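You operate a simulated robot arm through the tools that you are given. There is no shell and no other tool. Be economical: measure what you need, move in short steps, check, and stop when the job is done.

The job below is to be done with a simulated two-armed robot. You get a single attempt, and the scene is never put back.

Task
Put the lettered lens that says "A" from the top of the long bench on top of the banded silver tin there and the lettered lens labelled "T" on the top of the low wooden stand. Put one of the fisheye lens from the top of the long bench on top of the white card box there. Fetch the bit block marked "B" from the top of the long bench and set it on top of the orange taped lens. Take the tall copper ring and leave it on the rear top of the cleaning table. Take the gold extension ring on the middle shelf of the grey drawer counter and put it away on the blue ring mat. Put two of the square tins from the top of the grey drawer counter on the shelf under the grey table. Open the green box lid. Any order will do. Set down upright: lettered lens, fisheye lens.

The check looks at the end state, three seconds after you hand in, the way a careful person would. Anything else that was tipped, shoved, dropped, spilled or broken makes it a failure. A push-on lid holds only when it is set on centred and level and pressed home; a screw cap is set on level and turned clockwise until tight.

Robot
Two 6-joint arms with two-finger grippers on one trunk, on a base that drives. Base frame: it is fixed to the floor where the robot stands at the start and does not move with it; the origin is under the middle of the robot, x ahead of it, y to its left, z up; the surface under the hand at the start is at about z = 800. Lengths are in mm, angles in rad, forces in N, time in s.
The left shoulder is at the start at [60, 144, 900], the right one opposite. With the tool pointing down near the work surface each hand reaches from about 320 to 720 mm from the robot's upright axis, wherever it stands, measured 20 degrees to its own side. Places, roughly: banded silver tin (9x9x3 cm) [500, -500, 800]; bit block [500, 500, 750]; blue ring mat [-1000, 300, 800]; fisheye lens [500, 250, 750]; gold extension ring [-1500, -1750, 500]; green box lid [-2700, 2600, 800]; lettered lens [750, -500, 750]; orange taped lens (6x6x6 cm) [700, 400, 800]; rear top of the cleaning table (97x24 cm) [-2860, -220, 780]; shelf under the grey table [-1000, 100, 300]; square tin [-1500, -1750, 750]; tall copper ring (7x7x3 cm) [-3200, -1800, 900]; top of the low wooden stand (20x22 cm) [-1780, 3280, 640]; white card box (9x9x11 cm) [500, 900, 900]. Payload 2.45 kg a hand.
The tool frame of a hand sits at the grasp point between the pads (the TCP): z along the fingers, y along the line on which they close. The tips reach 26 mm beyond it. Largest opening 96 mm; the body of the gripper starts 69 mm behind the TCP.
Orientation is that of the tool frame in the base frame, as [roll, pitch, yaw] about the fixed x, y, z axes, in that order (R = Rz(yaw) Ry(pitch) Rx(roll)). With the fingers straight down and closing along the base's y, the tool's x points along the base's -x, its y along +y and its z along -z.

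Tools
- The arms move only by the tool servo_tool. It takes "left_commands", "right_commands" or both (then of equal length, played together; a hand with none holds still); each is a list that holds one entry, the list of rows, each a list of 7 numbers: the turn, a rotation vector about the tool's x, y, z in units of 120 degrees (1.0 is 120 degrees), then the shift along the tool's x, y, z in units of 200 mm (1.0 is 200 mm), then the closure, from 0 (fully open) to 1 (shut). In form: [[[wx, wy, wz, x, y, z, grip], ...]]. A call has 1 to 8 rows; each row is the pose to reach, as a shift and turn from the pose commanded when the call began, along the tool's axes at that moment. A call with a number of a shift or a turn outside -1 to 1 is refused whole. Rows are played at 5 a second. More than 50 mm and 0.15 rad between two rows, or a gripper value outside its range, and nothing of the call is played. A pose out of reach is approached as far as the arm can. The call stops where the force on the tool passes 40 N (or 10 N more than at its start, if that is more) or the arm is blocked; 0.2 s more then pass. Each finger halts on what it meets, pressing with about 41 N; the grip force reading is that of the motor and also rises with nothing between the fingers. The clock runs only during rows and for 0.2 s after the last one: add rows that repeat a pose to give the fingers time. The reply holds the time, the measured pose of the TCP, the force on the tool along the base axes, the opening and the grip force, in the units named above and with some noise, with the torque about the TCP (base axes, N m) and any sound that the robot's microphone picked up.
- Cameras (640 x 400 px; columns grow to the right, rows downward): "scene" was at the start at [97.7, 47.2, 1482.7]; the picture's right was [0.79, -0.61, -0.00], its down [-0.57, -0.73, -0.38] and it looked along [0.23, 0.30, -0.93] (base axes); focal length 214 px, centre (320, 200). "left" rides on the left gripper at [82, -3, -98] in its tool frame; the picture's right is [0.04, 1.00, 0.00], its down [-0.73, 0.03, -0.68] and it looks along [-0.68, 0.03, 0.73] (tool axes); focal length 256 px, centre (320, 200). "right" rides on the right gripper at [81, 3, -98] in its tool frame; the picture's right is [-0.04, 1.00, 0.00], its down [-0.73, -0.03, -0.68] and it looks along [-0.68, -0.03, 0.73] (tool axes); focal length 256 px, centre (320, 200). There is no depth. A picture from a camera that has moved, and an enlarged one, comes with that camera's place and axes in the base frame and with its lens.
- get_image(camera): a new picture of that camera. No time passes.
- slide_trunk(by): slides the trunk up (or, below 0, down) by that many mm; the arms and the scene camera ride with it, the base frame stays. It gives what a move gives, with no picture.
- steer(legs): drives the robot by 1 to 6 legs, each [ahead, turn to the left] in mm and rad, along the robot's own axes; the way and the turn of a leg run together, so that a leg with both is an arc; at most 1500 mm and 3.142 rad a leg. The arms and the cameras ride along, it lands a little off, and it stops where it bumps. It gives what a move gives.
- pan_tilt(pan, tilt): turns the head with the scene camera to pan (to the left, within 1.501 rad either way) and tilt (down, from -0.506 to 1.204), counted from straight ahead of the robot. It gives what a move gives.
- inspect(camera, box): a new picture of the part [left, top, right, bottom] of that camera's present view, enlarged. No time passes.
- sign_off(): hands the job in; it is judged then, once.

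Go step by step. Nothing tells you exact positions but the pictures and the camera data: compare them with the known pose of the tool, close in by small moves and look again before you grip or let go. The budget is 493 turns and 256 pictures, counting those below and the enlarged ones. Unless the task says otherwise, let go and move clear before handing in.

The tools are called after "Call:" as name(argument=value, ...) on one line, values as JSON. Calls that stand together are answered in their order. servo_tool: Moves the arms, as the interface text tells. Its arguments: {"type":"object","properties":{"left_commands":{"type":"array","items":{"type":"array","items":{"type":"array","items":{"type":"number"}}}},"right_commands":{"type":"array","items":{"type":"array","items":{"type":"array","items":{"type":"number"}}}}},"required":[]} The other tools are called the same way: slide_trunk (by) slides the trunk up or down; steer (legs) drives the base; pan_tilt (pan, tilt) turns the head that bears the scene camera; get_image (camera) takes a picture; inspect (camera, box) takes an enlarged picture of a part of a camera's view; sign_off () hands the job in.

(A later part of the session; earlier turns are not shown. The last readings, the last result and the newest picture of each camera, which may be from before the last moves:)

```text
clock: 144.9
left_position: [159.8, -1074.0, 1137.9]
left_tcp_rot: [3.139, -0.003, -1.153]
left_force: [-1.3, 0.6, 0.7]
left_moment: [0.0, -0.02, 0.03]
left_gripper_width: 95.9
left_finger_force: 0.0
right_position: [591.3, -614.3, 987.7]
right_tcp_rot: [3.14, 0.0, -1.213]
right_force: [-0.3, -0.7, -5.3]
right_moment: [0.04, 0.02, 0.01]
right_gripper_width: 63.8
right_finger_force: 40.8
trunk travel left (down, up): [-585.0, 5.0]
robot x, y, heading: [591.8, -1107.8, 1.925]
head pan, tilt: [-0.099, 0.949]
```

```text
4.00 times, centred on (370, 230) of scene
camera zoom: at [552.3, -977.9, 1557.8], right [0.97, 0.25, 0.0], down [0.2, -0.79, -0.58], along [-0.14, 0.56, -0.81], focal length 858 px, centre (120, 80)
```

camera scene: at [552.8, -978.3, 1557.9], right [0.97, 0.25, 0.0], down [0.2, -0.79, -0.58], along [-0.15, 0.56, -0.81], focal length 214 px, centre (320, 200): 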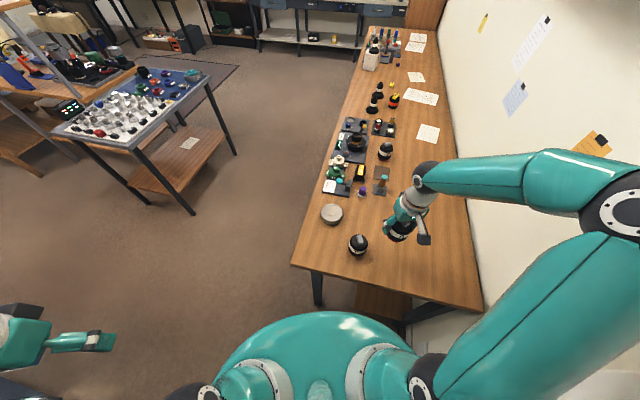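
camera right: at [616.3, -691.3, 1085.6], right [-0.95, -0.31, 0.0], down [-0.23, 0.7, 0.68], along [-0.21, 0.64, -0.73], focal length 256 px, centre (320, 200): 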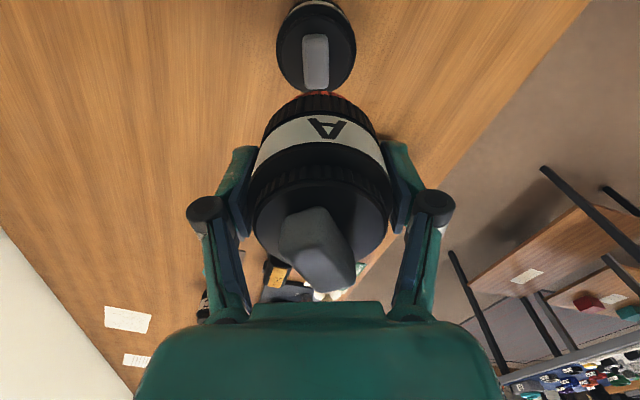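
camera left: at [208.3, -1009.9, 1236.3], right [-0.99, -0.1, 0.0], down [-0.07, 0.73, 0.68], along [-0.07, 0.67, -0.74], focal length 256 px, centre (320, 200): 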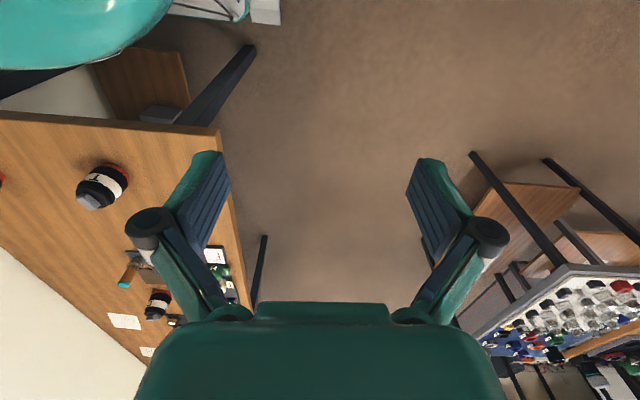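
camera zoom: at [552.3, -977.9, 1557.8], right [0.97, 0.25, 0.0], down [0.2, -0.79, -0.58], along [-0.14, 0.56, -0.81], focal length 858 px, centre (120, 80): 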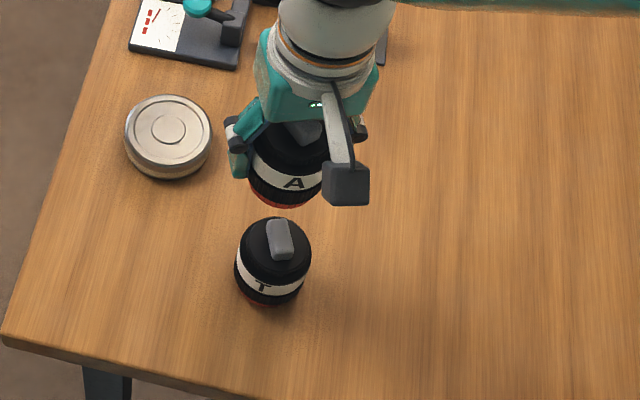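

Call:
servo_tool(right_commands=[[[0, 0, 0, -0.17, -0.09, 0, 1], [0, 0, 0, -0.33, -0.17, 0, 1], [0, 0, 0, -0.33, -0.17, 0, 1], [0, 0, 0, -0.33, -0.17, 0, 1]]])

Call:
get_image(camera="right")

```text
clock: 145.9
left_position: [160.9, -1073.3, 1137.1]
left_tcp_rot: [3.14, -0.004, -1.153]
left_force: [-0.1, 0.0, 0.2]
left_moment: [0.01, 0.0, 0.02]
left_gripper_width: 95.7
left_finger_force: 0.0
right_position: [599.0, -539.8, 991.2]
right_tcp_rot: [3.139, -0.003, -1.215]
right_force: [-0.8, 1.2, -6.3]
right_moment: [0.03, 0.0, 0.01]
right_gripper_width: 63.7
right_finger_force: 41.2
trunk travel left (down, up): [-585.0, 5.0]
robot x, y, heading: [588.7, -1109.3, 1.922]
head pan, tilt: [-0.099, 0.949]
```

```text
169 pictures are left
camera right: at [623.2, -616.6, 1089.2], right [-0.95, -0.31, 0.0], down [-0.23, 0.7, 0.68], along [-0.21, 0.64, -0.74], focal length 256 px, centre (320, 200)
```

right: 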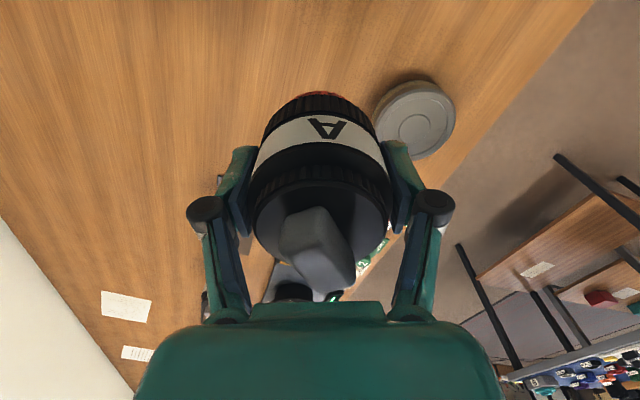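

Call:
servo_tool(right_commands=[[[0, 0, 0, -0.1, 0.2, 0, 1], [0, 0, 0, -0.2, 0.4, 0.1, 1], [0, 0, 0, -0.25, 0.493, 0.25, 1], [0, 0, 0, -0.25, 0.493, 0.4, 1], [0, 0, 0, -0.25, 0.493, 0.5, 1], [0, 0, 0, -0.25, 0.493, 0.5, 1]]])

Call:
get_image(camera="right")

Call:
inspect(camera="scene", box=[290, 180, 390, 242])

```text
clock: 147.3
left_position: [161.2, -1073.9, 1138.1]
left_tcp_rot: [3.14, -0.004, -1.151]
left_force: [0.7, 0.6, 0.0]
left_moment: [-0.02, -0.03, 0.02]
left_gripper_width: 96.0
left_finger_force: 0.1
right_position: [488.5, -525.7, 887.8]
right_tcp_rot: [3.14, 0.0, -1.214]
right_force: [-0.3, 0.8, -6.0]
right_moment: [0.04, 0.01, 0.0]
right_gripper_width: 63.7
right_finger_force: 40.8
trunk travel left (down, up): [-585.0, 5.0]
robot x, y, heading: [589.2, -1105.3, 1.918]
head pan, tilt: [-0.099, 0.949]
```

```text
168 pictures are left
camera right: at [513.2, -602.3, 986.3], right [-0.95, -0.31, 0.0], down [-0.23, 0.7, 0.68], along [-0.21, 0.64, -0.73], focal length 256 px, centre (320, 200)
```

right: 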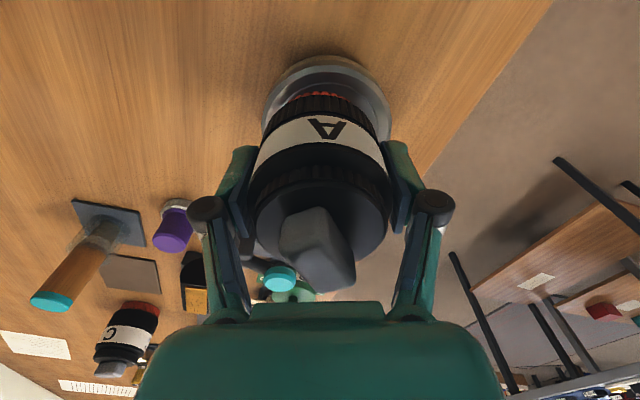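

```text
6.40 times, centred on (340, 211) of scene
camera zoom: at [552.7, -978.0, 1557.9], right [0.97, 0.25, 0.0], down [0.2, -0.79, -0.58], along [-0.14, 0.56, -0.81], focal length 1373 px, centre (192, 130)
```

zoom: 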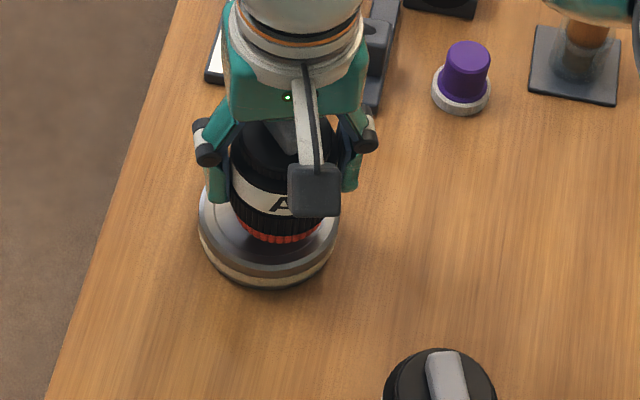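

Call:
servo_tool(right_commands=[[[0, 0, 0, 0, 0.018, 0.03, 1], [0, 0, 0, 0, 0.018, 0.06, 1], [0, 0, 0, 0, 0.018, 0.065, 1], [0, 0, 0, 0, 0.018, 0.065, 1]]])

Call:
servo_tool(right_commands=[[[0, 0, 0, 0, 0, 0.006, 1], [0, 0, 0, 0, 0, 0.012, 1], [0, 0, 0, 0, 0, 0.012, 1]]])

```text
clock: 148.3
left_position: [159.8, -1073.4, 1138.7]
left_tcp_rot: [3.137, -0.003, -1.152]
left_force: [0.0, -0.7, 0.7]
left_moment: [0.01, -0.03, 0.02]
left_gripper_width: 96.0
left_finger_force: 0.1
right_position: [486.1, -526.2, 877.1]
right_tcp_rot: [3.138, 0.0, -1.214]
right_force: [0.3, -0.1, -6.0]
right_moment: [-0.01, 0.05, 0.02]
right_gripper_width: 64.3
right_finger_force: 41.3
trunk travel left (down, up): [-585.0, 5.0]
robot x, y, heading: [590.6, -1104.7, 1.921]
head pan, tilt: [-0.099, 0.949]
```

```text
clock: 149.1
left_position: [160.6, -1073.3, 1138.3]
left_tcp_rot: [3.138, -0.003, -1.151]
left_force: [0.2, 0.9, -0.3]
left_moment: [0.01, -0.02, 0.01]
left_gripper_width: 95.9
left_finger_force: 0.0
right_position: [486.2, -526.9, 874.4]
right_tcp_rot: [3.139, -0.001, -1.214]
right_force: [0.2, -0.1, -5.9]
right_moment: [0.03, 0.04, 0.04]
right_gripper_width: 63.7
right_finger_force: 41.2
trunk travel left (down, up): [-585.0, 5.0]
robot x, y, heading: [588.2, -1108.7, 1.926]
head pan, tilt: [-0.099, 0.949]
```

Call:
servo_tool(right_commands=[[[0, 0, 0, 0, 0, 0.006, 1], [0, 0, 0, 0, 0, 0.01, 1], [0, 0, 0, 0, 0, 0.01, 1]]])

```text
clock: 149.9
left_position: [160.4, -1073.2, 1136.5]
left_tcp_rot: [3.138, -0.004, -1.152]
left_force: [-0.5, -0.4, 0.5]
left_moment: [0.02, 0.01, -0.04]
left_gripper_width: 95.8
left_finger_force: 0.1
right_position: [486.6, -526.4, 872.4]
right_tcp_rot: [3.138, -0.001, -1.213]
right_force: [-0.2, 0.3, -1.0]
right_moment: [-0.05, 0.05, -0.03]
right_gripper_width: 64.1
right_finger_force: 40.7
trunk travel left (down, up): [-585.0, 5.0]
robot x, y, heading: [589.8, -1110.1, 1.924]
head pan, tilt: [-0.099, 0.949]
```

Touching now (weight half carried). I release and rise.

Call:
servo_tool(right_commands=[[[0, 0, 0, 0, 0, 0.003, 1], [0, 0, 0, 0, 0, 0.003, 0.6], [0, 0, 0, 0, 0, 0.003, 0.3], [0, 0, 0, 0, 0, 0.003, 0], [0, 0, 0, 0, 0, 0.003, 0], [0, 0, 0, 0, 0, 0.003, 0]]])

Call:
servo_tool(right_commands=[[[0, 0, 0, 0, 0, -0.15, 0], [0, 0, 0, 0, 0, -0.35, 0], [0, 0, 0, 0, 0, -0.55, 0], [0, 0, 0, 0.15, 0, -0.65, 0], [0, 0, 0, 0.3, 0, -0.7, 0], [0, 0, 0, 0.3, 0, -0.7, 0]]])

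Call:
get_image(camera="right")

Call:
inspect(camera="scene", box=[290, 180, 390, 242])

```text
clock: 151.3
left_position: [161.2, -1074.6, 1137.8]
left_tcp_rot: [3.139, -0.002, -1.153]
left_force: [-1.0, 0.6, 0.2]
left_moment: [-0.02, 0.0, 0.02]
left_gripper_width: 96.1
left_finger_force: 0.1
right_position: [485.5, -525.9, 870.8]
right_tcp_rot: [3.141, 0.0, -1.212]
right_force: [1.0, 0.0, 0.1]
right_moment: [-0.02, 0.0, 0.03]
right_gripper_width: 95.7
right_finger_force: 0.0
trunk travel left (down, up): [-585.0, 5.0]
robot x, y, heading: [593.5, -1106.9, 1.923]
head pan, tilt: [-0.099, 0.949]
```

```text
clock: 152.7
left_position: [161.0, -1073.4, 1137.9]
left_tcp_rot: [3.138, -0.003, -1.15]
left_force: [0.3, -0.4, 0.1]
left_moment: [0.02, 0.04, 0.02]
left_gripper_width: 96.1
left_finger_force: 0.0
right_position: [508.4, -582.5, 1012.1]
right_tcp_rot: [3.14, 0.001, -1.213]
right_force: [-1.0, -0.2, -0.1]
right_moment: [-0.02, 0.0, 0.0]
right_gripper_width: 95.9
right_finger_force: 0.1
trunk travel left (down, up): [-585.0, 5.0]
robot x, y, heading: [586.4, -1107.5, 1.921]
head pan, tilt: [-0.099, 0.949]
```

```text
166 pictures are left
camera right: at [532.8, -660.1, 1110.0], right [-0.95, -0.31, 0.0], down [-0.23, 0.7, 0.68], along [-0.21, 0.64, -0.73], focal length 256 px, centre (320, 200)
```

right: 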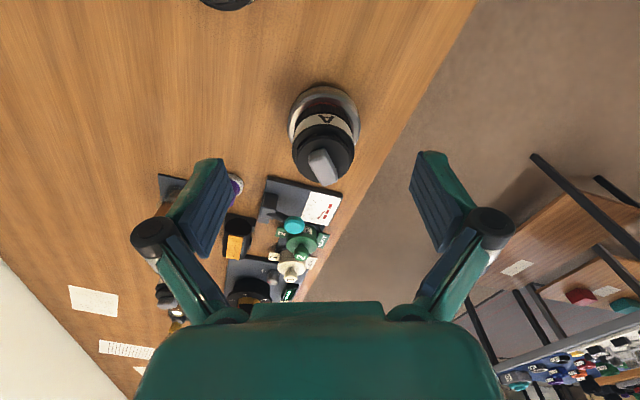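

```text
6.40 times, centred on (340, 211) of scene
camera zoom: at [552.4, -977.7, 1557.8], right [0.97, 0.25, 0.0], down [0.2, -0.79, -0.58], along [-0.14, 0.56, -0.81], focal length 1373 px, centre (192, 130)
```

zoom: 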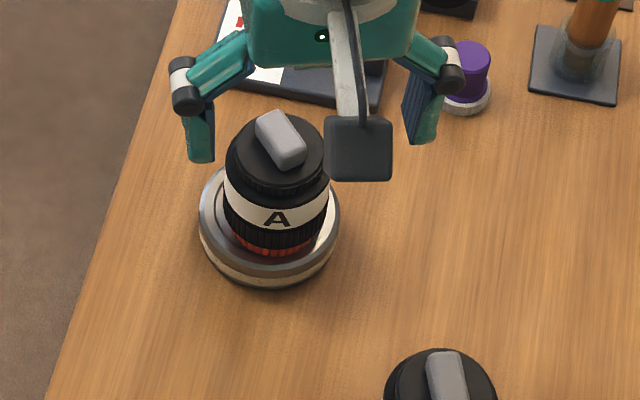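

A stands on the tin. Now T, near (607, -645), with the right hand.

Call:
servo_tool(right_commands=[[[0, 0, 0, 0.15, -0.12, 0.05, 0], [0, 0, 0, 0.3, -0.24, 0.1, 0], [0, 0, 0, 0.468, -0.354, 0.15, 0], [0, 0, 0, 0.468, -0.354, 0.25, 0], [0, 0, 0, 0.468, -0.354, 0.25, 0]]])

Call:
get_image(camera="right")

```text
clock: 153.9
left_position: [161.8, -1074.6, 1139.0]
left_tcp_rot: [3.139, -0.003, -1.149]
left_force: [0.1, -1.0, -0.3]
left_moment: [0.01, 0.01, 0.01]
left_gripper_width: 96.0
left_finger_force: 0.2
right_position: [609.1, -647.4, 962.8]
right_tcp_rot: [3.138, 0.0, -1.212]
right_force: [0.3, -0.1, 0.8]
right_moment: [0.0, -0.01, 0.04]
right_gripper_width: 95.9
right_finger_force: 0.1
trunk travel left (down, up): [-585.0, 5.0]
robot x, y, heading: [593.3, -1110.4, 1.919]
head pan, tilt: [-0.099, 0.949]
```

```text
164 pictures are left
camera right: at [633.0, -724.0, 1061.1], right [-0.95, -0.31, 0.0], down [-0.23, 0.7, 0.68], along [-0.21, 0.64, -0.73], focal length 256 px, centre (320, 200)
```

right: 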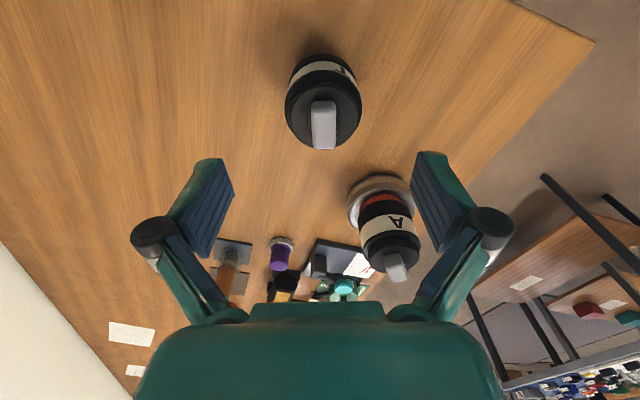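

Call:
servo_tool(right_commands=[[[0, 0, 0, -0.027, 0.01, 0.15, 0], [0, 0, 0, -0.027, 0.01, 0.3, 0], [0, 0, 0, -0.027, 0.01, 0.41, 0], [0, 0, 0, -0.027, 0.01, 0.41, 0]]])

Call:
get_image(camera="right")

```text
clock: 154.9
left_position: [161.3, -1075.6, 1139.4]
left_tcp_rot: [3.139, -0.003, -1.152]
left_force: [-1.4, 0.1, 0.3]
left_moment: [0.02, 0.02, -0.04]
left_gripper_width: 96.2
left_finger_force: 0.1
right_position: [602.4, -645.8, 879.9]
right_tcp_rot: [3.14, -0.001, -1.212]
right_force: [0.8, -0.2, -0.4]
right_moment: [0.04, 0.02, -0.02]
right_gripper_width: 96.1
right_finger_force: 0.0
trunk travel left (down, up): [-585.0, 5.0]
robot x, y, heading: [587.8, -1105.6, 1.922]
head pan, tilt: [-0.099, 0.949]
```

```text
163 pictures are left
camera right: at [627.4, -721.4, 978.6], right [-0.95, -0.31, 0.0], down [-0.23, 0.7, 0.68], along [-0.21, 0.64, -0.73], focal length 256 px, centre (320, 200)
```

right: 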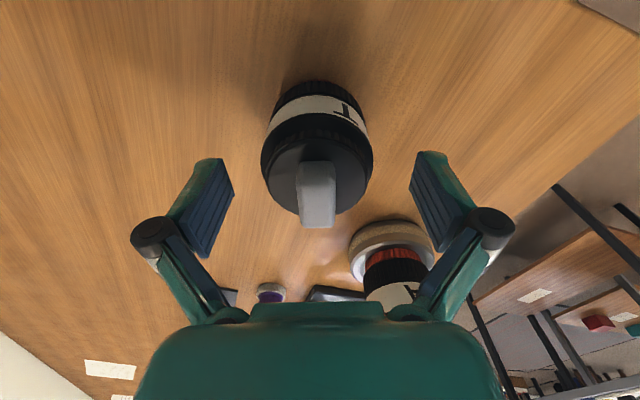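

Call:
servo_tool(right_commands=[[[0, 0, 0, 0, -0.005, 0.1, 0], [0, 0, 0, 0, -0.005, 0.185, 0], [0, 0, 0, 0, -0.005, 0.185, 0], [0, 0, 0, 0, -0.005, 0.185, 0.5], [0, 0, 0, 0, -0.005, 0.185, 1], [0, 0, 0, 0, -0.005, 0.185, 1], [0, 0, 0, 0, -0.005, 0.185, 1]]])

Call:
servo_tool(right_commands=[[[0, 0, 0, 0, 0, -0.2, 1], [0, 0, 0, 0, 0, -0.4, 1], [0, 0, 0, 0, 0, -0.6, 1], [0, 0, 0, 0, 0, -0.8, 1], [0, 0, 0, 0, 0, -1, 1], [0, 0, 0, 0, 0, -1, 1]]])

Call:
get_image(camera="right")

```text
clock: 156.5
left_position: [161.7, -1074.9, 1137.5]
left_tcp_rot: [3.138, -0.003, -1.152]
left_force: [0.1, 0.6, -0.2]
left_moment: [0.0, 0.01, -0.03]
left_gripper_width: 95.9
left_finger_force: 0.0
right_position: [602.1, -644.6, 843.8]
right_tcp_rot: [3.139, 0.0, -1.214]
right_force: [2.4, 0.8, 1.4]
right_moment: [0.03, -0.19, 0.01]
right_gripper_width: 64.4
right_finger_force: 40.9
trunk travel left (down, up): [-585.0, 5.0]
robot x, y, heading: [588.5, -1106.3, 1.917]
head pan, tilt: [-0.099, 0.949]
```

```text
clock: 157.9
left_position: [161.3, -1074.2, 1137.7]
left_tcp_rot: [3.138, -0.005, -1.152]
left_force: [-0.5, -0.5, -0.9]
left_moment: [-0.04, 0.0, -0.02]
left_gripper_width: 96.2
left_finger_force: 0.1
right_position: [603.9, -640.3, 1040.8]
right_tcp_rot: [3.137, -0.002, -1.21]
right_force: [-0.6, -0.7, -5.7]
right_moment: [-0.04, -0.04, 0.03]
right_gripper_width: 64.3
right_finger_force: 40.7
trunk travel left (down, up): [-585.0, 5.0]
robot x, y, heading: [586.9, -1108.8, 1.921]
head pan, tilt: [-0.099, 0.949]
```

```text
162 pictures are left
camera right: at [627.9, -717.7, 1138.7], right [-0.95, -0.31, 0.0], down [-0.23, 0.7, 0.68], along [-0.21, 0.64, -0.74], focal length 256 px, centre (320, 200)
```

right: 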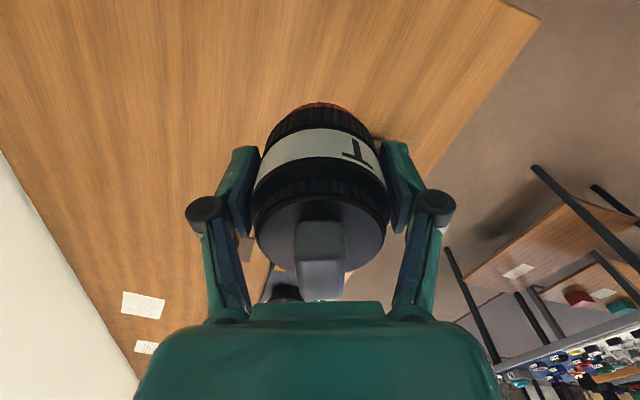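

T is held. I tuck both hands in front before driving to the low wooden stand.

Call:
servo_tool(left_commands=[[[0, 0, 0, -0.1, -0.15, 0, 0], [0, 0, 0, -0.2, -0.3, 0, 0], [0, 0, 0, -0.3, -0.45, 0, 0], [0, 0, 0, -0.4, -0.6, 0, 0], [0, 0, 0, -0.5, -0.75, 0, 0], [0, 0, 0, -0.5, -0.75, 0, 0]]], right_commands=[[[0, 0, 0, 0.08, 0, 0, 1], [0, 0, 0, 0.16, 0, 0, 1], [0, 0, 0, 0.24, 0, 0, 1], [0, 0, 0, 0.32, 0, 0, 1], [0, 0, 0, 0.4, 0, 0, 1], [0, 0, 0, 0.4, 0, 0, 1]]])

Call:
pan_tilt(pan=0.9, tilt=0.6)

Call:
get_image(camera="scene")

```text
clock: 159.3
left_position: [260.0, -923.5, 1137.4]
left_tcp_rot: [3.138, -0.005, -1.152]
left_force: [-0.6, -0.5, 0.2]
left_moment: [0.0, 0.02, 0.0]
left_gripper_width: 96.1
left_finger_force: 0.1
right_position: [630.3, -716.4, 1044.2]
right_tcp_rot: [3.139, 0.0, -1.213]
right_force: [0.2, 1.0, -5.7]
right_moment: [0.04, 0.02, -0.02]
right_gripper_width: 64.4
right_finger_force: 41.0
trunk travel left (down, up): [-585.0, 5.0]
robot x, y, heading: [589.9, -1103.7, 1.923]
head pan, tilt: [-0.099, 0.949]
```

```text
clock: 160.6
left_position: [259.8, -923.2, 1136.5]
left_tcp_rot: [3.138, -0.003, -1.152]
left_force: [0.1, -0.1, 0.7]
left_moment: [0.03, 0.01, 0.02]
left_gripper_width: 96.0
left_finger_force: 0.0
right_position: [631.2, -717.2, 1043.2]
right_tcp_rot: [3.139, 0.002, -1.213]
right_force: [-0.2, 0.9, -6.0]
right_moment: [-0.01, 0.0, 0.04]
right_gripper_width: 64.5
right_finger_force: 41.6
trunk travel left (down, up): [-585.0, 5.0]
robot x, y, heading: [591.3, -1103.7, 1.92]
head pan, tilt: [0.901, 0.6]
```

```text
161 pictures are left
camera scene: at [486.9, -1020.8, 1586.3], right [0.31, 0.95, 0.0], down [0.54, -0.18, -0.82], along [-0.78, 0.26, -0.57], focal length 214 px, centre (320, 200)
```

scene: 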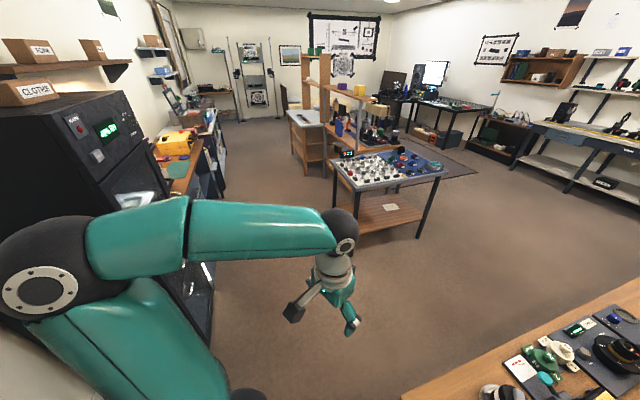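

Now I drive out: turn, go to the corridor, and head along the bench toward +y.

Call:
steer(legs=[[0, 0.95], [550, 0]])

Call:
steer(legs=[[0, -1.1]])

Call:
pan_tilt(pan=0.0, tilt=0.6)

Call:
get_image(camera="scene")

```text
clock: 166.5
left_position: [-282.9, -1133.4, 1136.1]
left_tcp_rot: [3.138, -0.007, -0.187]
left_force: [0.1, -0.3, -1.5]
left_moment: [0.01, -0.01, -0.01]
left_gripper_width: 95.9
left_finger_force: 0.1
right_position: [-242.9, -709.7, 1043.0]
right_tcp_rot: [3.14, -0.001, -0.244]
right_force: [-0.5, 0.0, -5.3]
right_moment: [-0.02, -0.05, -0.02]
right_gripper_width: 64.6
right_finger_force: 40.8
trunk travel left (down, up): [-585.0, 5.0]
robot x, y, heading: [56.9, -962.0, 2.891]
head pan, tilt: [0.901, 0.6]
```

```text
clock: 170.1
left_position: [-250.0, -735.2, 1138.5]
left_tcp_rot: [3.137, -0.002, -1.283]
left_force: [-0.1, -0.3, 0.1]
left_moment: [0.01, -0.01, 0.04]
left_gripper_width: 96.1
left_finger_force: 0.0
right_position: [145.0, -577.4, 1044.1]
right_tcp_rot: [3.141, -0.001, -1.343]
right_force: [-0.4, -0.5, -5.8]
right_moment: [-0.04, 0.0, 0.03]
right_gripper_width: 64.4
right_finger_force: 41.4
trunk travel left (down, up): [-585.0, 5.0]
robot x, y, heading: [20.2, -972.3, 1.79]
head pan, tilt: [0.901, 0.6]
```

```text
clock: 171.3
left_position: [-251.3, -735.4, 1137.2]
left_tcp_rot: [3.138, -0.003, -1.284]
left_force: [0.4, -0.3, 0.5]
left_moment: [-0.01, 0.0, 0.01]
left_gripper_width: 96.1
left_finger_force: 0.0
right_position: [146.2, -577.1, 1045.1]
right_tcp_rot: [3.139, 0.001, -1.342]
right_force: [-1.2, 0.4, -6.0]
right_moment: [0.0, 0.0, -0.01]
right_gripper_width: 64.6
right_finger_force: 41.1
trunk travel left (down, up): [-585.0, 5.0]
robot x, y, heading: [23.6, -965.4, 1.794]
head pan, tilt: [0.0, 0.6]
```

```text
160 pictures are left
camera scene: at [-7.3, -819.9, 1586.3], right [0.97, 0.22, 0.0], down [0.13, -0.55, -0.82], along [-0.18, 0.8, -0.57], focal length 214 px, centre (320, 200)
```

scene: 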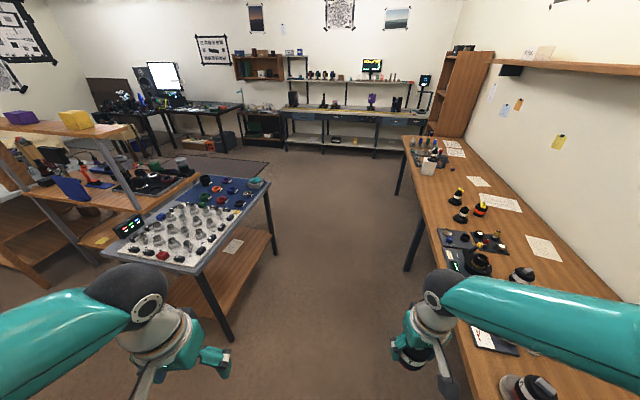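

Call:
steer(legs=[[0, -0.15], [1500, 0], [400, 0], [0, 0.75]])

Call:
get_image(camera="scene")

```text
clock: 183.8
left_position: [-481.1, 954.8, 1137.7]
left_tcp_rot: [3.139, -0.003, -0.682]
left_force: [-0.3, 0.2, 0.0]
left_moment: [-0.02, -0.02, -0.04]
left_gripper_width: 96.0
left_finger_force: 0.0
right_position: [-244.7, 1308.2, 1044.2]
right_tcp_rot: [3.139, -0.002, -0.74]
right_force: [0.5, 0.5, -5.5]
right_moment: [0.0, -0.03, 0.02]
right_gripper_width: 64.7
right_finger_force: 40.7
trunk travel left (down, up): [-585.0, 5.0]
robot x, y, heading: [-108.5, 933.2, 2.395]
head pan, tilt: [0.0, 0.6]
```

```text
159 pictures are left
camera scene: at [-218.9, 1036.0, 1586.3], right [0.68, 0.74, 0.0], down [0.42, -0.38, -0.82], along [-0.61, 0.56, -0.57], focal length 214 px, centre (320, 200)
```

scene: 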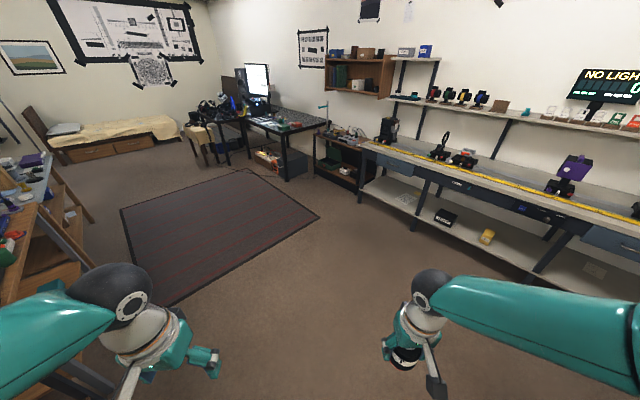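

Call:
inspect(camera="scene", box=[240, 60, 440, 210])

```text
2.67 times, centred on (340, 135) of scene
camera zoom: at [-218.9, 1036.0, 1586.3], right [0.68, 0.74, 0.0], down [0.42, -0.38, -0.82], along [-0.61, 0.56, -0.57], focal length 572 px, centre (267, 373)
```

zoom: 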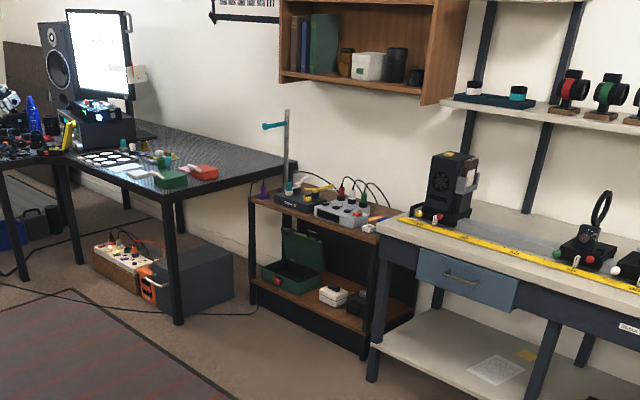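

The stand is the black-framed low shelf with wooden tops by the wall; the green box is on the dark table beside it. I drive there.

Call:
steer(legs=[[0, -0.03], [1500, 0], [880, 0], [0, -0.79]])

Call:
pan_tilt(pan=0.0, tilt=0.8)

Call:
get_image(camera="scene")

```text
clock: 198.6
left_position: [-2070.9, 2932.4, 1136.9]
left_tcp_rot: [3.14, -0.005, -1.514]
left_force: [0.1, -0.3, 0.4]
left_moment: [0.0, 0.03, 0.04]
left_gripper_width: 95.7
left_finger_force: 0.1
right_position: [-1649.6, 2994.5, 1045.3]
right_tcp_rot: [3.14, -0.002, -1.572]
right_force: [-0.5, -0.6, -6.0]
right_moment: [0.01, -0.04, 0.01]
right_gripper_width: 64.4
right_finger_force: 41.0
trunk travel left (down, up): [-585.0, 5.0]
robot x, y, heading: [-1856.6, 2641.5, 1.572]
head pan, tilt: [0.0, 0.6]
```

```text
clock: 199.3
left_position: [-2071.2, 2932.4, 1138.7]
left_tcp_rot: [3.137, -0.004, -1.51]
left_force: [-0.8, 0.3, 0.4]
left_moment: [-0.01, -0.02, 0.03]
left_gripper_width: 95.9
left_finger_force: 0.0
right_position: [-1649.2, 2994.0, 1044.2]
right_tcp_rot: [3.14, -0.001, -1.569]
right_force: [0.2, -0.8, -4.8]
right_moment: [0.0, -0.05, 0.0]
right_gripper_width: 64.4
right_finger_force: 41.0
trunk travel left (down, up): [-585.0, 5.0]
robot x, y, heading: [-1859.8, 2644.5, 1.575]
head pan, tilt: [0.0, 0.799]
```

```text
157 pictures are left
camera scene: at [-1856.9, 2787.4, 1569.5], right [1.0, 0.0, 0.0], down [0.0, -0.72, -0.7], along [0.0, 0.7, -0.72], focal length 214 px, centre (320, 200)
```

scene: 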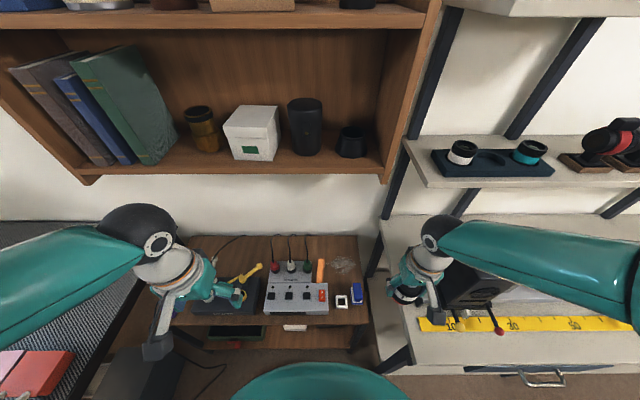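

Call:
inspect(camera="scene", box=[220, 220, 380, 340])

```text
3.33 times, centred on (300, 280) of scene
camera zoom: at [-1856.9, 2787.4, 1569.5], right [1.0, 0.0, 0.0], down [0.0, -0.72, -0.7], along [0.0, 0.7, -0.72], focal length 715 px, centre (387, -67)
```

zoom: 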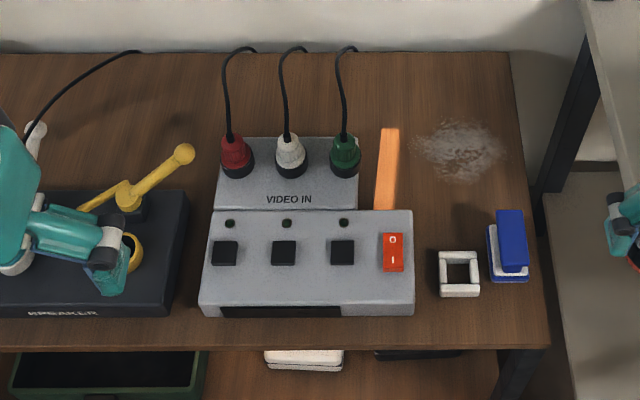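

I see the stand's top: a free patch at about (-1768, 3207) to the right of the video box. I move the lens left first, then lower the trunk.

Call:
servo_tool(right_commands=[[[0, 0, 0, -0.06, 0.15, 0, 1], [0, 0, 0, -0.12, 0.3, 0, 1], [0, 0, 0, -0.18, 0.45, 0.05, 1], [0, 0, 0, -0.23, 0.595, 0.1, 1], [0, 0, 0, -0.23, 0.595, 0.1, 1]]])

Call:
slide_trunk(by=-200)

Call:
get_image(camera="right")

Call:
get_image(camera="scene")

```text
clock: 200.5
left_position: [-2070.1, 2932.3, 1139.9]
left_tcp_rot: [3.138, -0.004, -1.513]
left_force: [-0.3, -0.4, -0.2]
left_moment: [-0.01, 0.0, 0.03]
left_gripper_width: 96.0
left_finger_force: 0.0
right_position: [-1768.8, 3042.5, 1025.2]
right_tcp_rot: [3.139, -0.001, -1.571]
right_force: [0.3, 0.1, -5.0]
right_moment: [0.0, 0.01, 0.03]
right_gripper_width: 64.6
right_finger_force: 41.0
trunk travel left (down, up): [-585.0, 5.0]
robot x, y, heading: [-1860.8, 2641.3, 1.576]
head pan, tilt: [0.0, 0.799]
```

```text
clock: 202.7
left_position: [-2070.4, 2931.7, 939.2]
left_tcp_rot: [3.139, -0.004, -1.513]
left_force: [-0.2, 0.5, -0.1]
left_moment: [-0.04, 0.0, 0.01]
left_gripper_width: 96.2
left_finger_force: 0.0
right_position: [-1768.3, 3042.8, 825.9]
right_tcp_rot: [3.14, -0.002, -1.573]
right_force: [0.3, -0.3, -5.0]
right_moment: [-0.04, 0.0, 0.03]
right_gripper_width: 64.5
right_finger_force: 41.1
trunk travel left (down, up): [-385.0, 205.0]
robot x, y, heading: [-1861.2, 2643.9, 1.575]
head pan, tilt: [0.0, 0.799]
```

```text
155 pictures are left
camera right: at [-1772.6, 2961.8, 924.3], right [-1.0, 0.04, 0.0], down [0.03, 0.73, 0.68], along [0.03, 0.68, -0.74], focal length 256 px, centre (320, 200)
```

right: 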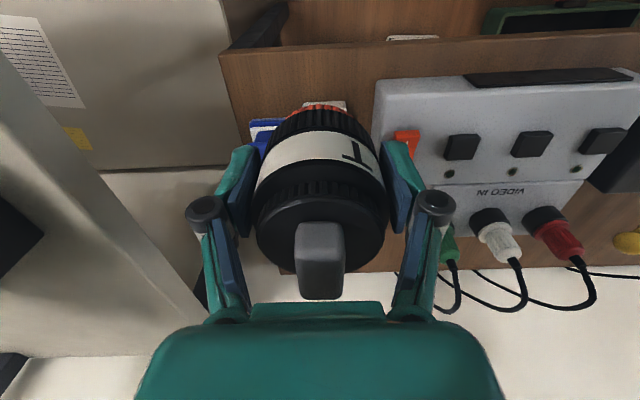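

```text
154 pictures are left
camera scene: at [-1856.8, 2787.3, 1369.5], right [1.0, 0.0, 0.0], down [0.0, -0.72, -0.7], along [0.0, 0.7, -0.72], focal length 214 px, centre (320, 200)
```

scene: 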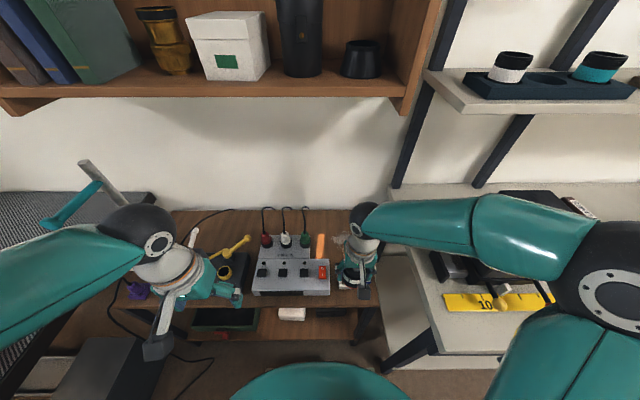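

Call:
servo_tool(right_commands=[[[0, 0, 0, -0.2, 0, 0, 1], [0, 0, 0, -0.4, 0, 0, 1], [0, 0, 0, -0.6, 0, 0.02, 1], [0, 0, 0, -0.7, 0, 0.05, 1], [0, 0, 0, -0.7, 0, 0.05, 1]]])

Call:
get_image(camera="right")

Call:
inspect(camera="scene", box=[240, 200, 420, 320])

```text
clock: 203.9
left_position: [-2070.4, 2930.6, 938.2]
left_tcp_rot: [3.138, -0.004, -1.513]
left_force: [0.2, -0.6, 0.7]
left_moment: [0.01, -0.01, -0.04]
left_gripper_width: 96.3
left_finger_force: 0.1
right_position: [-1766.7, 3182.1, 814.5]
right_tcp_rot: [3.14, 0.0, -1.572]
right_force: [0.1, 0.2, -6.7]
right_moment: [-0.02, 0.02, 0.0]
right_gripper_width: 64.4
right_finger_force: 40.9
trunk travel left (down, up): [-385.0, 205.0]
robot x, y, heading: [-1858.8, 2645.8, 1.568]
head pan, tilt: [0.0, 0.799]
```

```text
153 pictures are left
camera right: at [-1771.1, 3101.9, 913.4], right [-1.0, 0.04, 0.0], down [0.03, 0.73, 0.68], along [0.03, 0.68, -0.74], focal length 256 px, centre (320, 200)
```

right: 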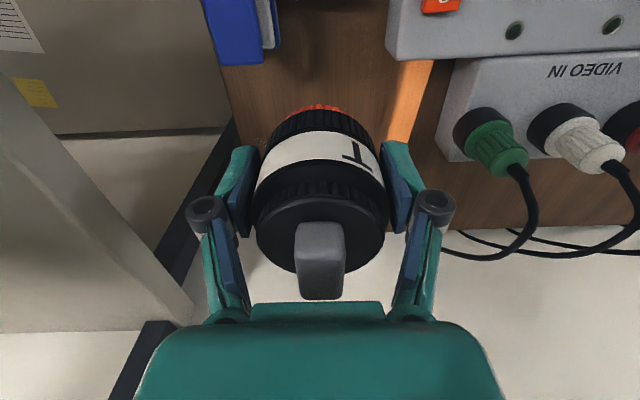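

```text
3.33 times, centred on (330, 260) of scene
camera zoom: at [-1856.8, 2787.6, 1369.4], right [1.0, 0.0, 0.0], down [0.0, -0.72, -0.7], along [0.0, 0.7, -0.72], focal length 715 px, centre (287, 0)
```

zoom: 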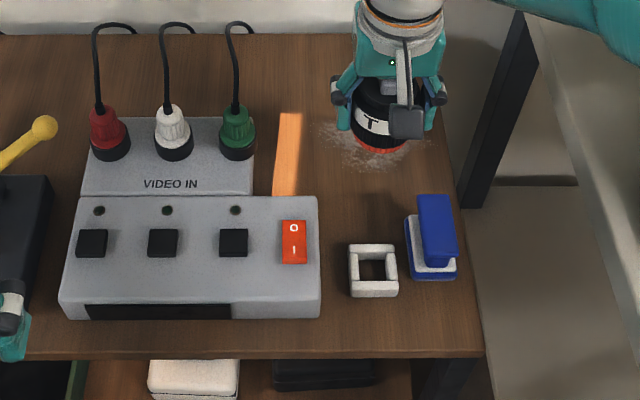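

Call:
servo_tool(right_commands=[[[0, 0, 0, -0.1, 0, 0.1, 1], [0, 0, 0, -0.12, 0, 0.25, 1], [0, 0, 0, -0.12, 0, 0.4, 1], [0, 0, 0, -0.12, 0, 0.53, 1], [0, 0, 0, -0.12, 0, 0.53, 1]]])

Call:
get_image(camera="right")

Call:
inspect(camera="scene", box=[240, 200, 420, 320])

```text
clock: 205.1
left_position: [-2069.4, 2932.3, 937.7]
left_tcp_rot: [3.138, -0.002, -1.513]
left_force: [-0.3, 0.1, -0.7]
left_moment: [0.01, 0.0, -0.01]
left_gripper_width: 95.7
left_finger_force: 0.0
right_position: [-1767.3, 3207.5, 710.8]
right_tcp_rot: [3.14, -0.002, -1.572]
right_force: [0.1, -0.6, -5.6]
right_moment: [-0.01, -0.02, 0.0]
right_gripper_width: 64.6
right_finger_force: 40.9
trunk travel left (down, up): [-385.0, 205.0]
robot x, y, heading: [-1859.5, 2645.0, 1.573]
head pan, tilt: [0.0, 0.799]
```

```text
151 pictures are left
camera right: at [-1771.1, 3127.1, 809.6], right [-1.0, 0.04, 0.0], down [0.03, 0.73, 0.68], along [0.03, 0.68, -0.74], focal length 256 px, centre (320, 200)
```

right: 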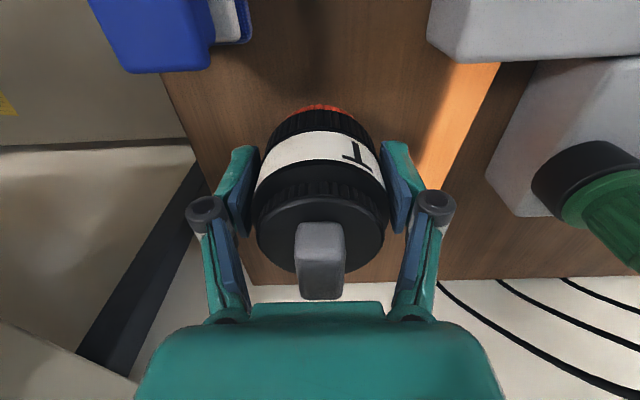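

```text
3.33 times, centred on (330, 260) of scene
camera zoom: at [-1856.7, 2787.6, 1369.4], right [1.0, 0.0, 0.0], down [0.0, -0.72, -0.7], along [0.0, 0.7, -0.72], focal length 715 px, centre (287, 0)
```

zoom: 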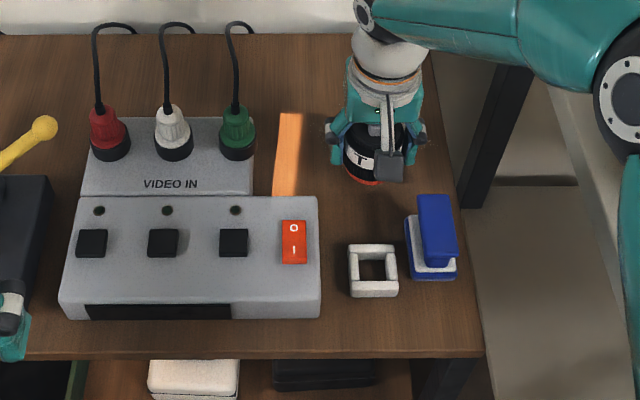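

Call:
servo_tool(right_commands=[[[0, 0, 0, 0, 0, 0.05, 1], [0, 0, 0, 0, 0, 0.1, 1], [0, 0, 0, 0, 0, 0.125, 1], [0, 0, 0, 0, 0, 0.125, 1]]])

Call:
servo_tool(right_commands=[[[0, 0, 0, 0, 0, 0.008, 1], [0, 0, 0, 0, 0, 0.015, 1], [0, 0, 0, 0, 0, 0.015, 1]]])

```text
clock: 206.1
left_position: [-2071.2, 2933.3, 938.5]
left_tcp_rot: [3.139, -0.004, -1.513]
left_force: [-1.1, 0.8, 0.3]
left_moment: [-0.03, 0.0, 0.02]
left_gripper_width: 96.3
left_finger_force: 0.1
right_position: [-1767.8, 3206.1, 683.4]
right_tcp_rot: [3.14, -0.002, -1.573]
right_force: [-0.2, 0.1, -7.1]
right_moment: [-0.01, -0.01, 0.01]
right_gripper_width: 64.4
right_finger_force: 41.3
trunk travel left (down, up): [-385.0, 205.0]
robot x, y, heading: [-1858.5, 2647.2, 1.574]
head pan, tilt: [0.0, 0.799]
```

```text
clock: 206.9
left_position: [-2072.1, 2932.0, 938.0]
left_tcp_rot: [3.139, -0.005, -1.514]
left_force: [-1.1, -0.8, -0.8]
left_moment: [0.01, 0.01, -0.01]
left_gripper_width: 96.0
left_finger_force: 0.1
right_position: [-1767.7, 3206.5, 682.9]
right_tcp_rot: [3.14, 0.002, -1.572]
right_force: [0.8, 1.4, 3.4]
right_moment: [0.02, -0.06, 0.01]
right_gripper_width: 64.4
right_finger_force: 40.6
trunk travel left (down, up): [-385.0, 205.0]
robot x, y, heading: [-1858.6, 2646.6, 1.571]
head pan, tilt: [0.0, 0.799]
```

Contact. I open a limited amount and rise.

Call:
servo_tool(right_commands=[[[0, 0, 0, 0, 0, 0, 0.5], [0, 0, 0, 0, 0, 0, 0.2], [0, 0, 0, 0, 0, 0, 0.1], [0, 0, 0, 0, 0, 0, 0.1], [0, 0, 0, 0, 0, 0, 0.1]]])

Call:
servo_tool(right_commands=[[[0, 0, 0, 0, 0, -0.15, 0.1], [0, 0, 0, 0, 0, -0.35, 0.1], [0, 0, 0, 0, 0, -0.55, 0.1], [0, 0, 0, 0.2, 0, -0.6, 0.1], [0, 0, 0, 0.4, 0, -0.6, 0.1], [0, 0, 0, 0.6, 0, -0.6, 0.1], [0, 0, 0, 0.6, 0, -0.6, 0.1]]])

Call:
inspect(camera="scene", box=[240, 200, 420, 320])

Call:
get_image(camera="right")

```text
clock: 208.1
left_position: [-2070.4, 2931.7, 938.8]
left_tcp_rot: [3.138, -0.003, -1.512]
left_force: [0.2, -0.8, 0.0]
left_moment: [0.0, -0.01, -0.02]
left_gripper_width: 96.3
left_finger_force: 0.1
right_position: [-1767.6, 3205.6, 682.7]
right_tcp_rot: [3.141, -0.002, -1.573]
right_force: [0.1, -0.4, -0.1]
right_moment: [-0.02, 0.0, 0.01]
right_gripper_width: 86.5
right_finger_force: 0.0
trunk travel left (down, up): [-385.0, 205.0]
robot x, y, heading: [-1855.2, 2646.0, 1.574]
head pan, tilt: [0.0, 0.799]
```

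```text
clock: 209.7
left_position: [-2071.0, 2932.2, 939.2]
left_tcp_rot: [3.139, -0.003, -1.512]
left_force: [1.1, 0.1, 1.3]
left_moment: [-0.01, -0.01, 0.01]
left_gripper_width: 95.8
left_finger_force: 0.0
right_position: [-1769.3, 3083.4, 803.6]
right_tcp_rot: [3.141, 0.0, -1.572]
right_force: [0.6, -0.7, 0.4]
right_moment: [-0.03, -0.01, -0.02]
right_gripper_width: 86.2
right_finger_force: 0.1
trunk travel left (down, up): [-385.0, 205.0]
robot x, y, heading: [-1857.5, 2645.0, 1.571]
head pan, tilt: [0.0, 0.799]
```

```text
3.33 times, centred on (330, 260) of scene
camera zoom: at [-1856.9, 2787.4, 1369.4], right [1.0, 0.0, 0.0], down [0.0, -0.72, -0.7], along [0.0, 0.7, -0.72], focal length 715 px, centre (287, 0)
```

zoom: 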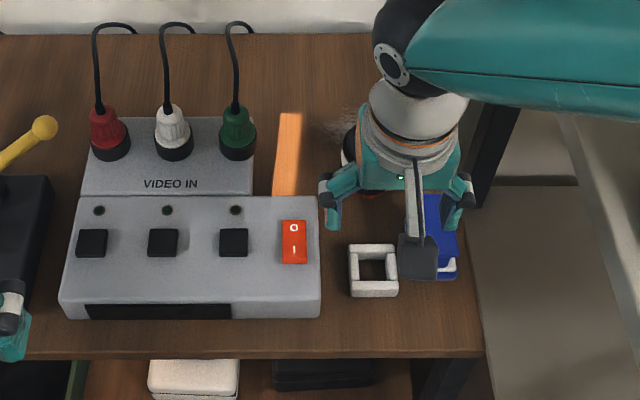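

```text
148 pictures are left
camera right: at [-1774.0, 3002.6, 902.6], right [-1.0, 0.04, 0.0], down [0.03, 0.73, 0.68], along [0.03, 0.68, -0.73], focal length 256 px, centre (320, 200)
```

right: 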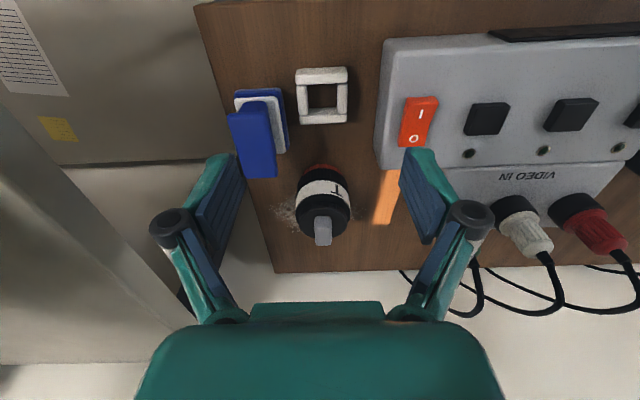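

T stands upright on the stand. I retract, raise the trunk and turn to view the green box.

Call:
servo_tool(right_commands=[[[0, 0, 0, 0.2, 0, -0.05, 0], [0, 0, 0, 0.4, 0, -0.1, 0], [0, 0, 0, 0.5, 0, -0.2, 0], [0, 0, 0, 0.5, 0, -0.2, 0]]])

Call:
slide_trunk(by=200)

Call:
steer(legs=[[-250, 0]])

Call:
pan_tilt(pan=1.2, tilt=0.7)

Call:
get_image(camera="scene")

```text
clock: 210.7
left_position: [-2069.7, 2931.5, 936.9]
left_tcp_rot: [3.141, -0.004, -1.513]
left_force: [-0.1, -0.6, -0.5]
left_moment: [0.0, 0.01, 0.01]
left_gripper_width: 95.8
left_finger_force: 0.1
right_position: [-1769.1, 2986.2, 844.6]
right_tcp_rot: [3.139, 0.0, -1.573]
right_force: [-0.1, 0.2, 0.7]
right_moment: [-0.01, 0.01, -0.02]
right_gripper_width: 96.1
right_finger_force: 0.1
trunk travel left (down, up): [-385.0, 205.0]
robot x, y, heading: [-1858.6, 2645.2, 1.575]
head pan, tilt: [0.0, 0.799]
```

```text
clock: 212.8
left_position: [-2071.0, 2930.9, 1138.3]
left_tcp_rot: [3.14, -0.004, -1.514]
left_force: [-0.3, 0.2, 0.1]
left_moment: [0.01, -0.01, 0.01]
left_gripper_width: 95.9
left_finger_force: 0.0
right_position: [-1767.9, 2985.6, 1045.3]
right_tcp_rot: [3.139, -0.003, -1.572]
right_force: [-0.1, -0.5, 0.0]
right_moment: [-0.03, 0.02, 0.01]
right_gripper_width: 96.2
right_finger_force: 0.1
trunk travel left (down, up): [-585.0, 5.0]
robot x, y, heading: [-1860.4, 2644.0, 1.575]
head pan, tilt: [0.0, 0.799]
```

```text
clock: 214.7
left_position: [-2071.1, 2676.3, 1138.5]
left_tcp_rot: [3.139, -0.001, -1.508]
left_force: [-0.7, 0.8, -0.8]
left_moment: [0.03, 0.01, 0.01]
left_gripper_width: 95.8
left_finger_force: 0.1
right_position: [-1769.7, 2733.1, 1046.5]
right_tcp_rot: [3.139, 0.001, -1.567]
right_force: [0.1, -0.7, -0.3]
right_moment: [0.04, -0.01, -0.02]
right_gripper_width: 96.0
right_finger_force: 0.0
trunk travel left (down, up): [-585.0, 5.0]
robot x, y, heading: [-1860.0, 2396.6, 1.58]
head pan, tilt: [0.0, 0.799]
```

```text
clock: 216.1
left_position: [-2071.0, 2676.8, 1138.7]
left_tcp_rot: [3.138, -0.004, -1.507]
left_force: [-0.3, -0.7, -1.2]
left_moment: [-0.02, -0.03, -0.01]
left_gripper_width: 95.7
left_finger_force: 0.1
right_position: [-1768.8, 2733.7, 1046.1]
right_tcp_rot: [3.139, 0.001, -1.568]
right_force: [-0.1, 0.5, 0.5]
right_moment: [0.0, 0.01, 0.0]
right_gripper_width: 96.1
right_finger_force: 0.1
trunk travel left (down, up): [-585.0, 5.0]
robot x, y, heading: [-1856.2, 2391.4, 1.577]
head pan, tilt: [1.201, 0.7]
```

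```text
147 pictures are left
camera scene: at [-1936.3, 2483.0, 1577.7], right [0.35, 0.94, 0.0], down [0.6, -0.23, -0.76], along [-0.72, 0.27, -0.64], focal length 214 px, centre (320, 200)
```

scene: 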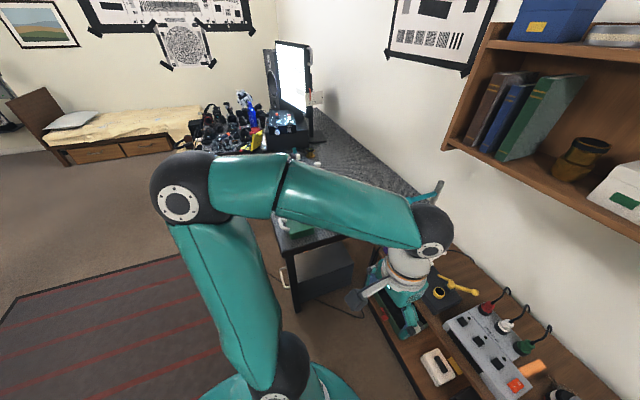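

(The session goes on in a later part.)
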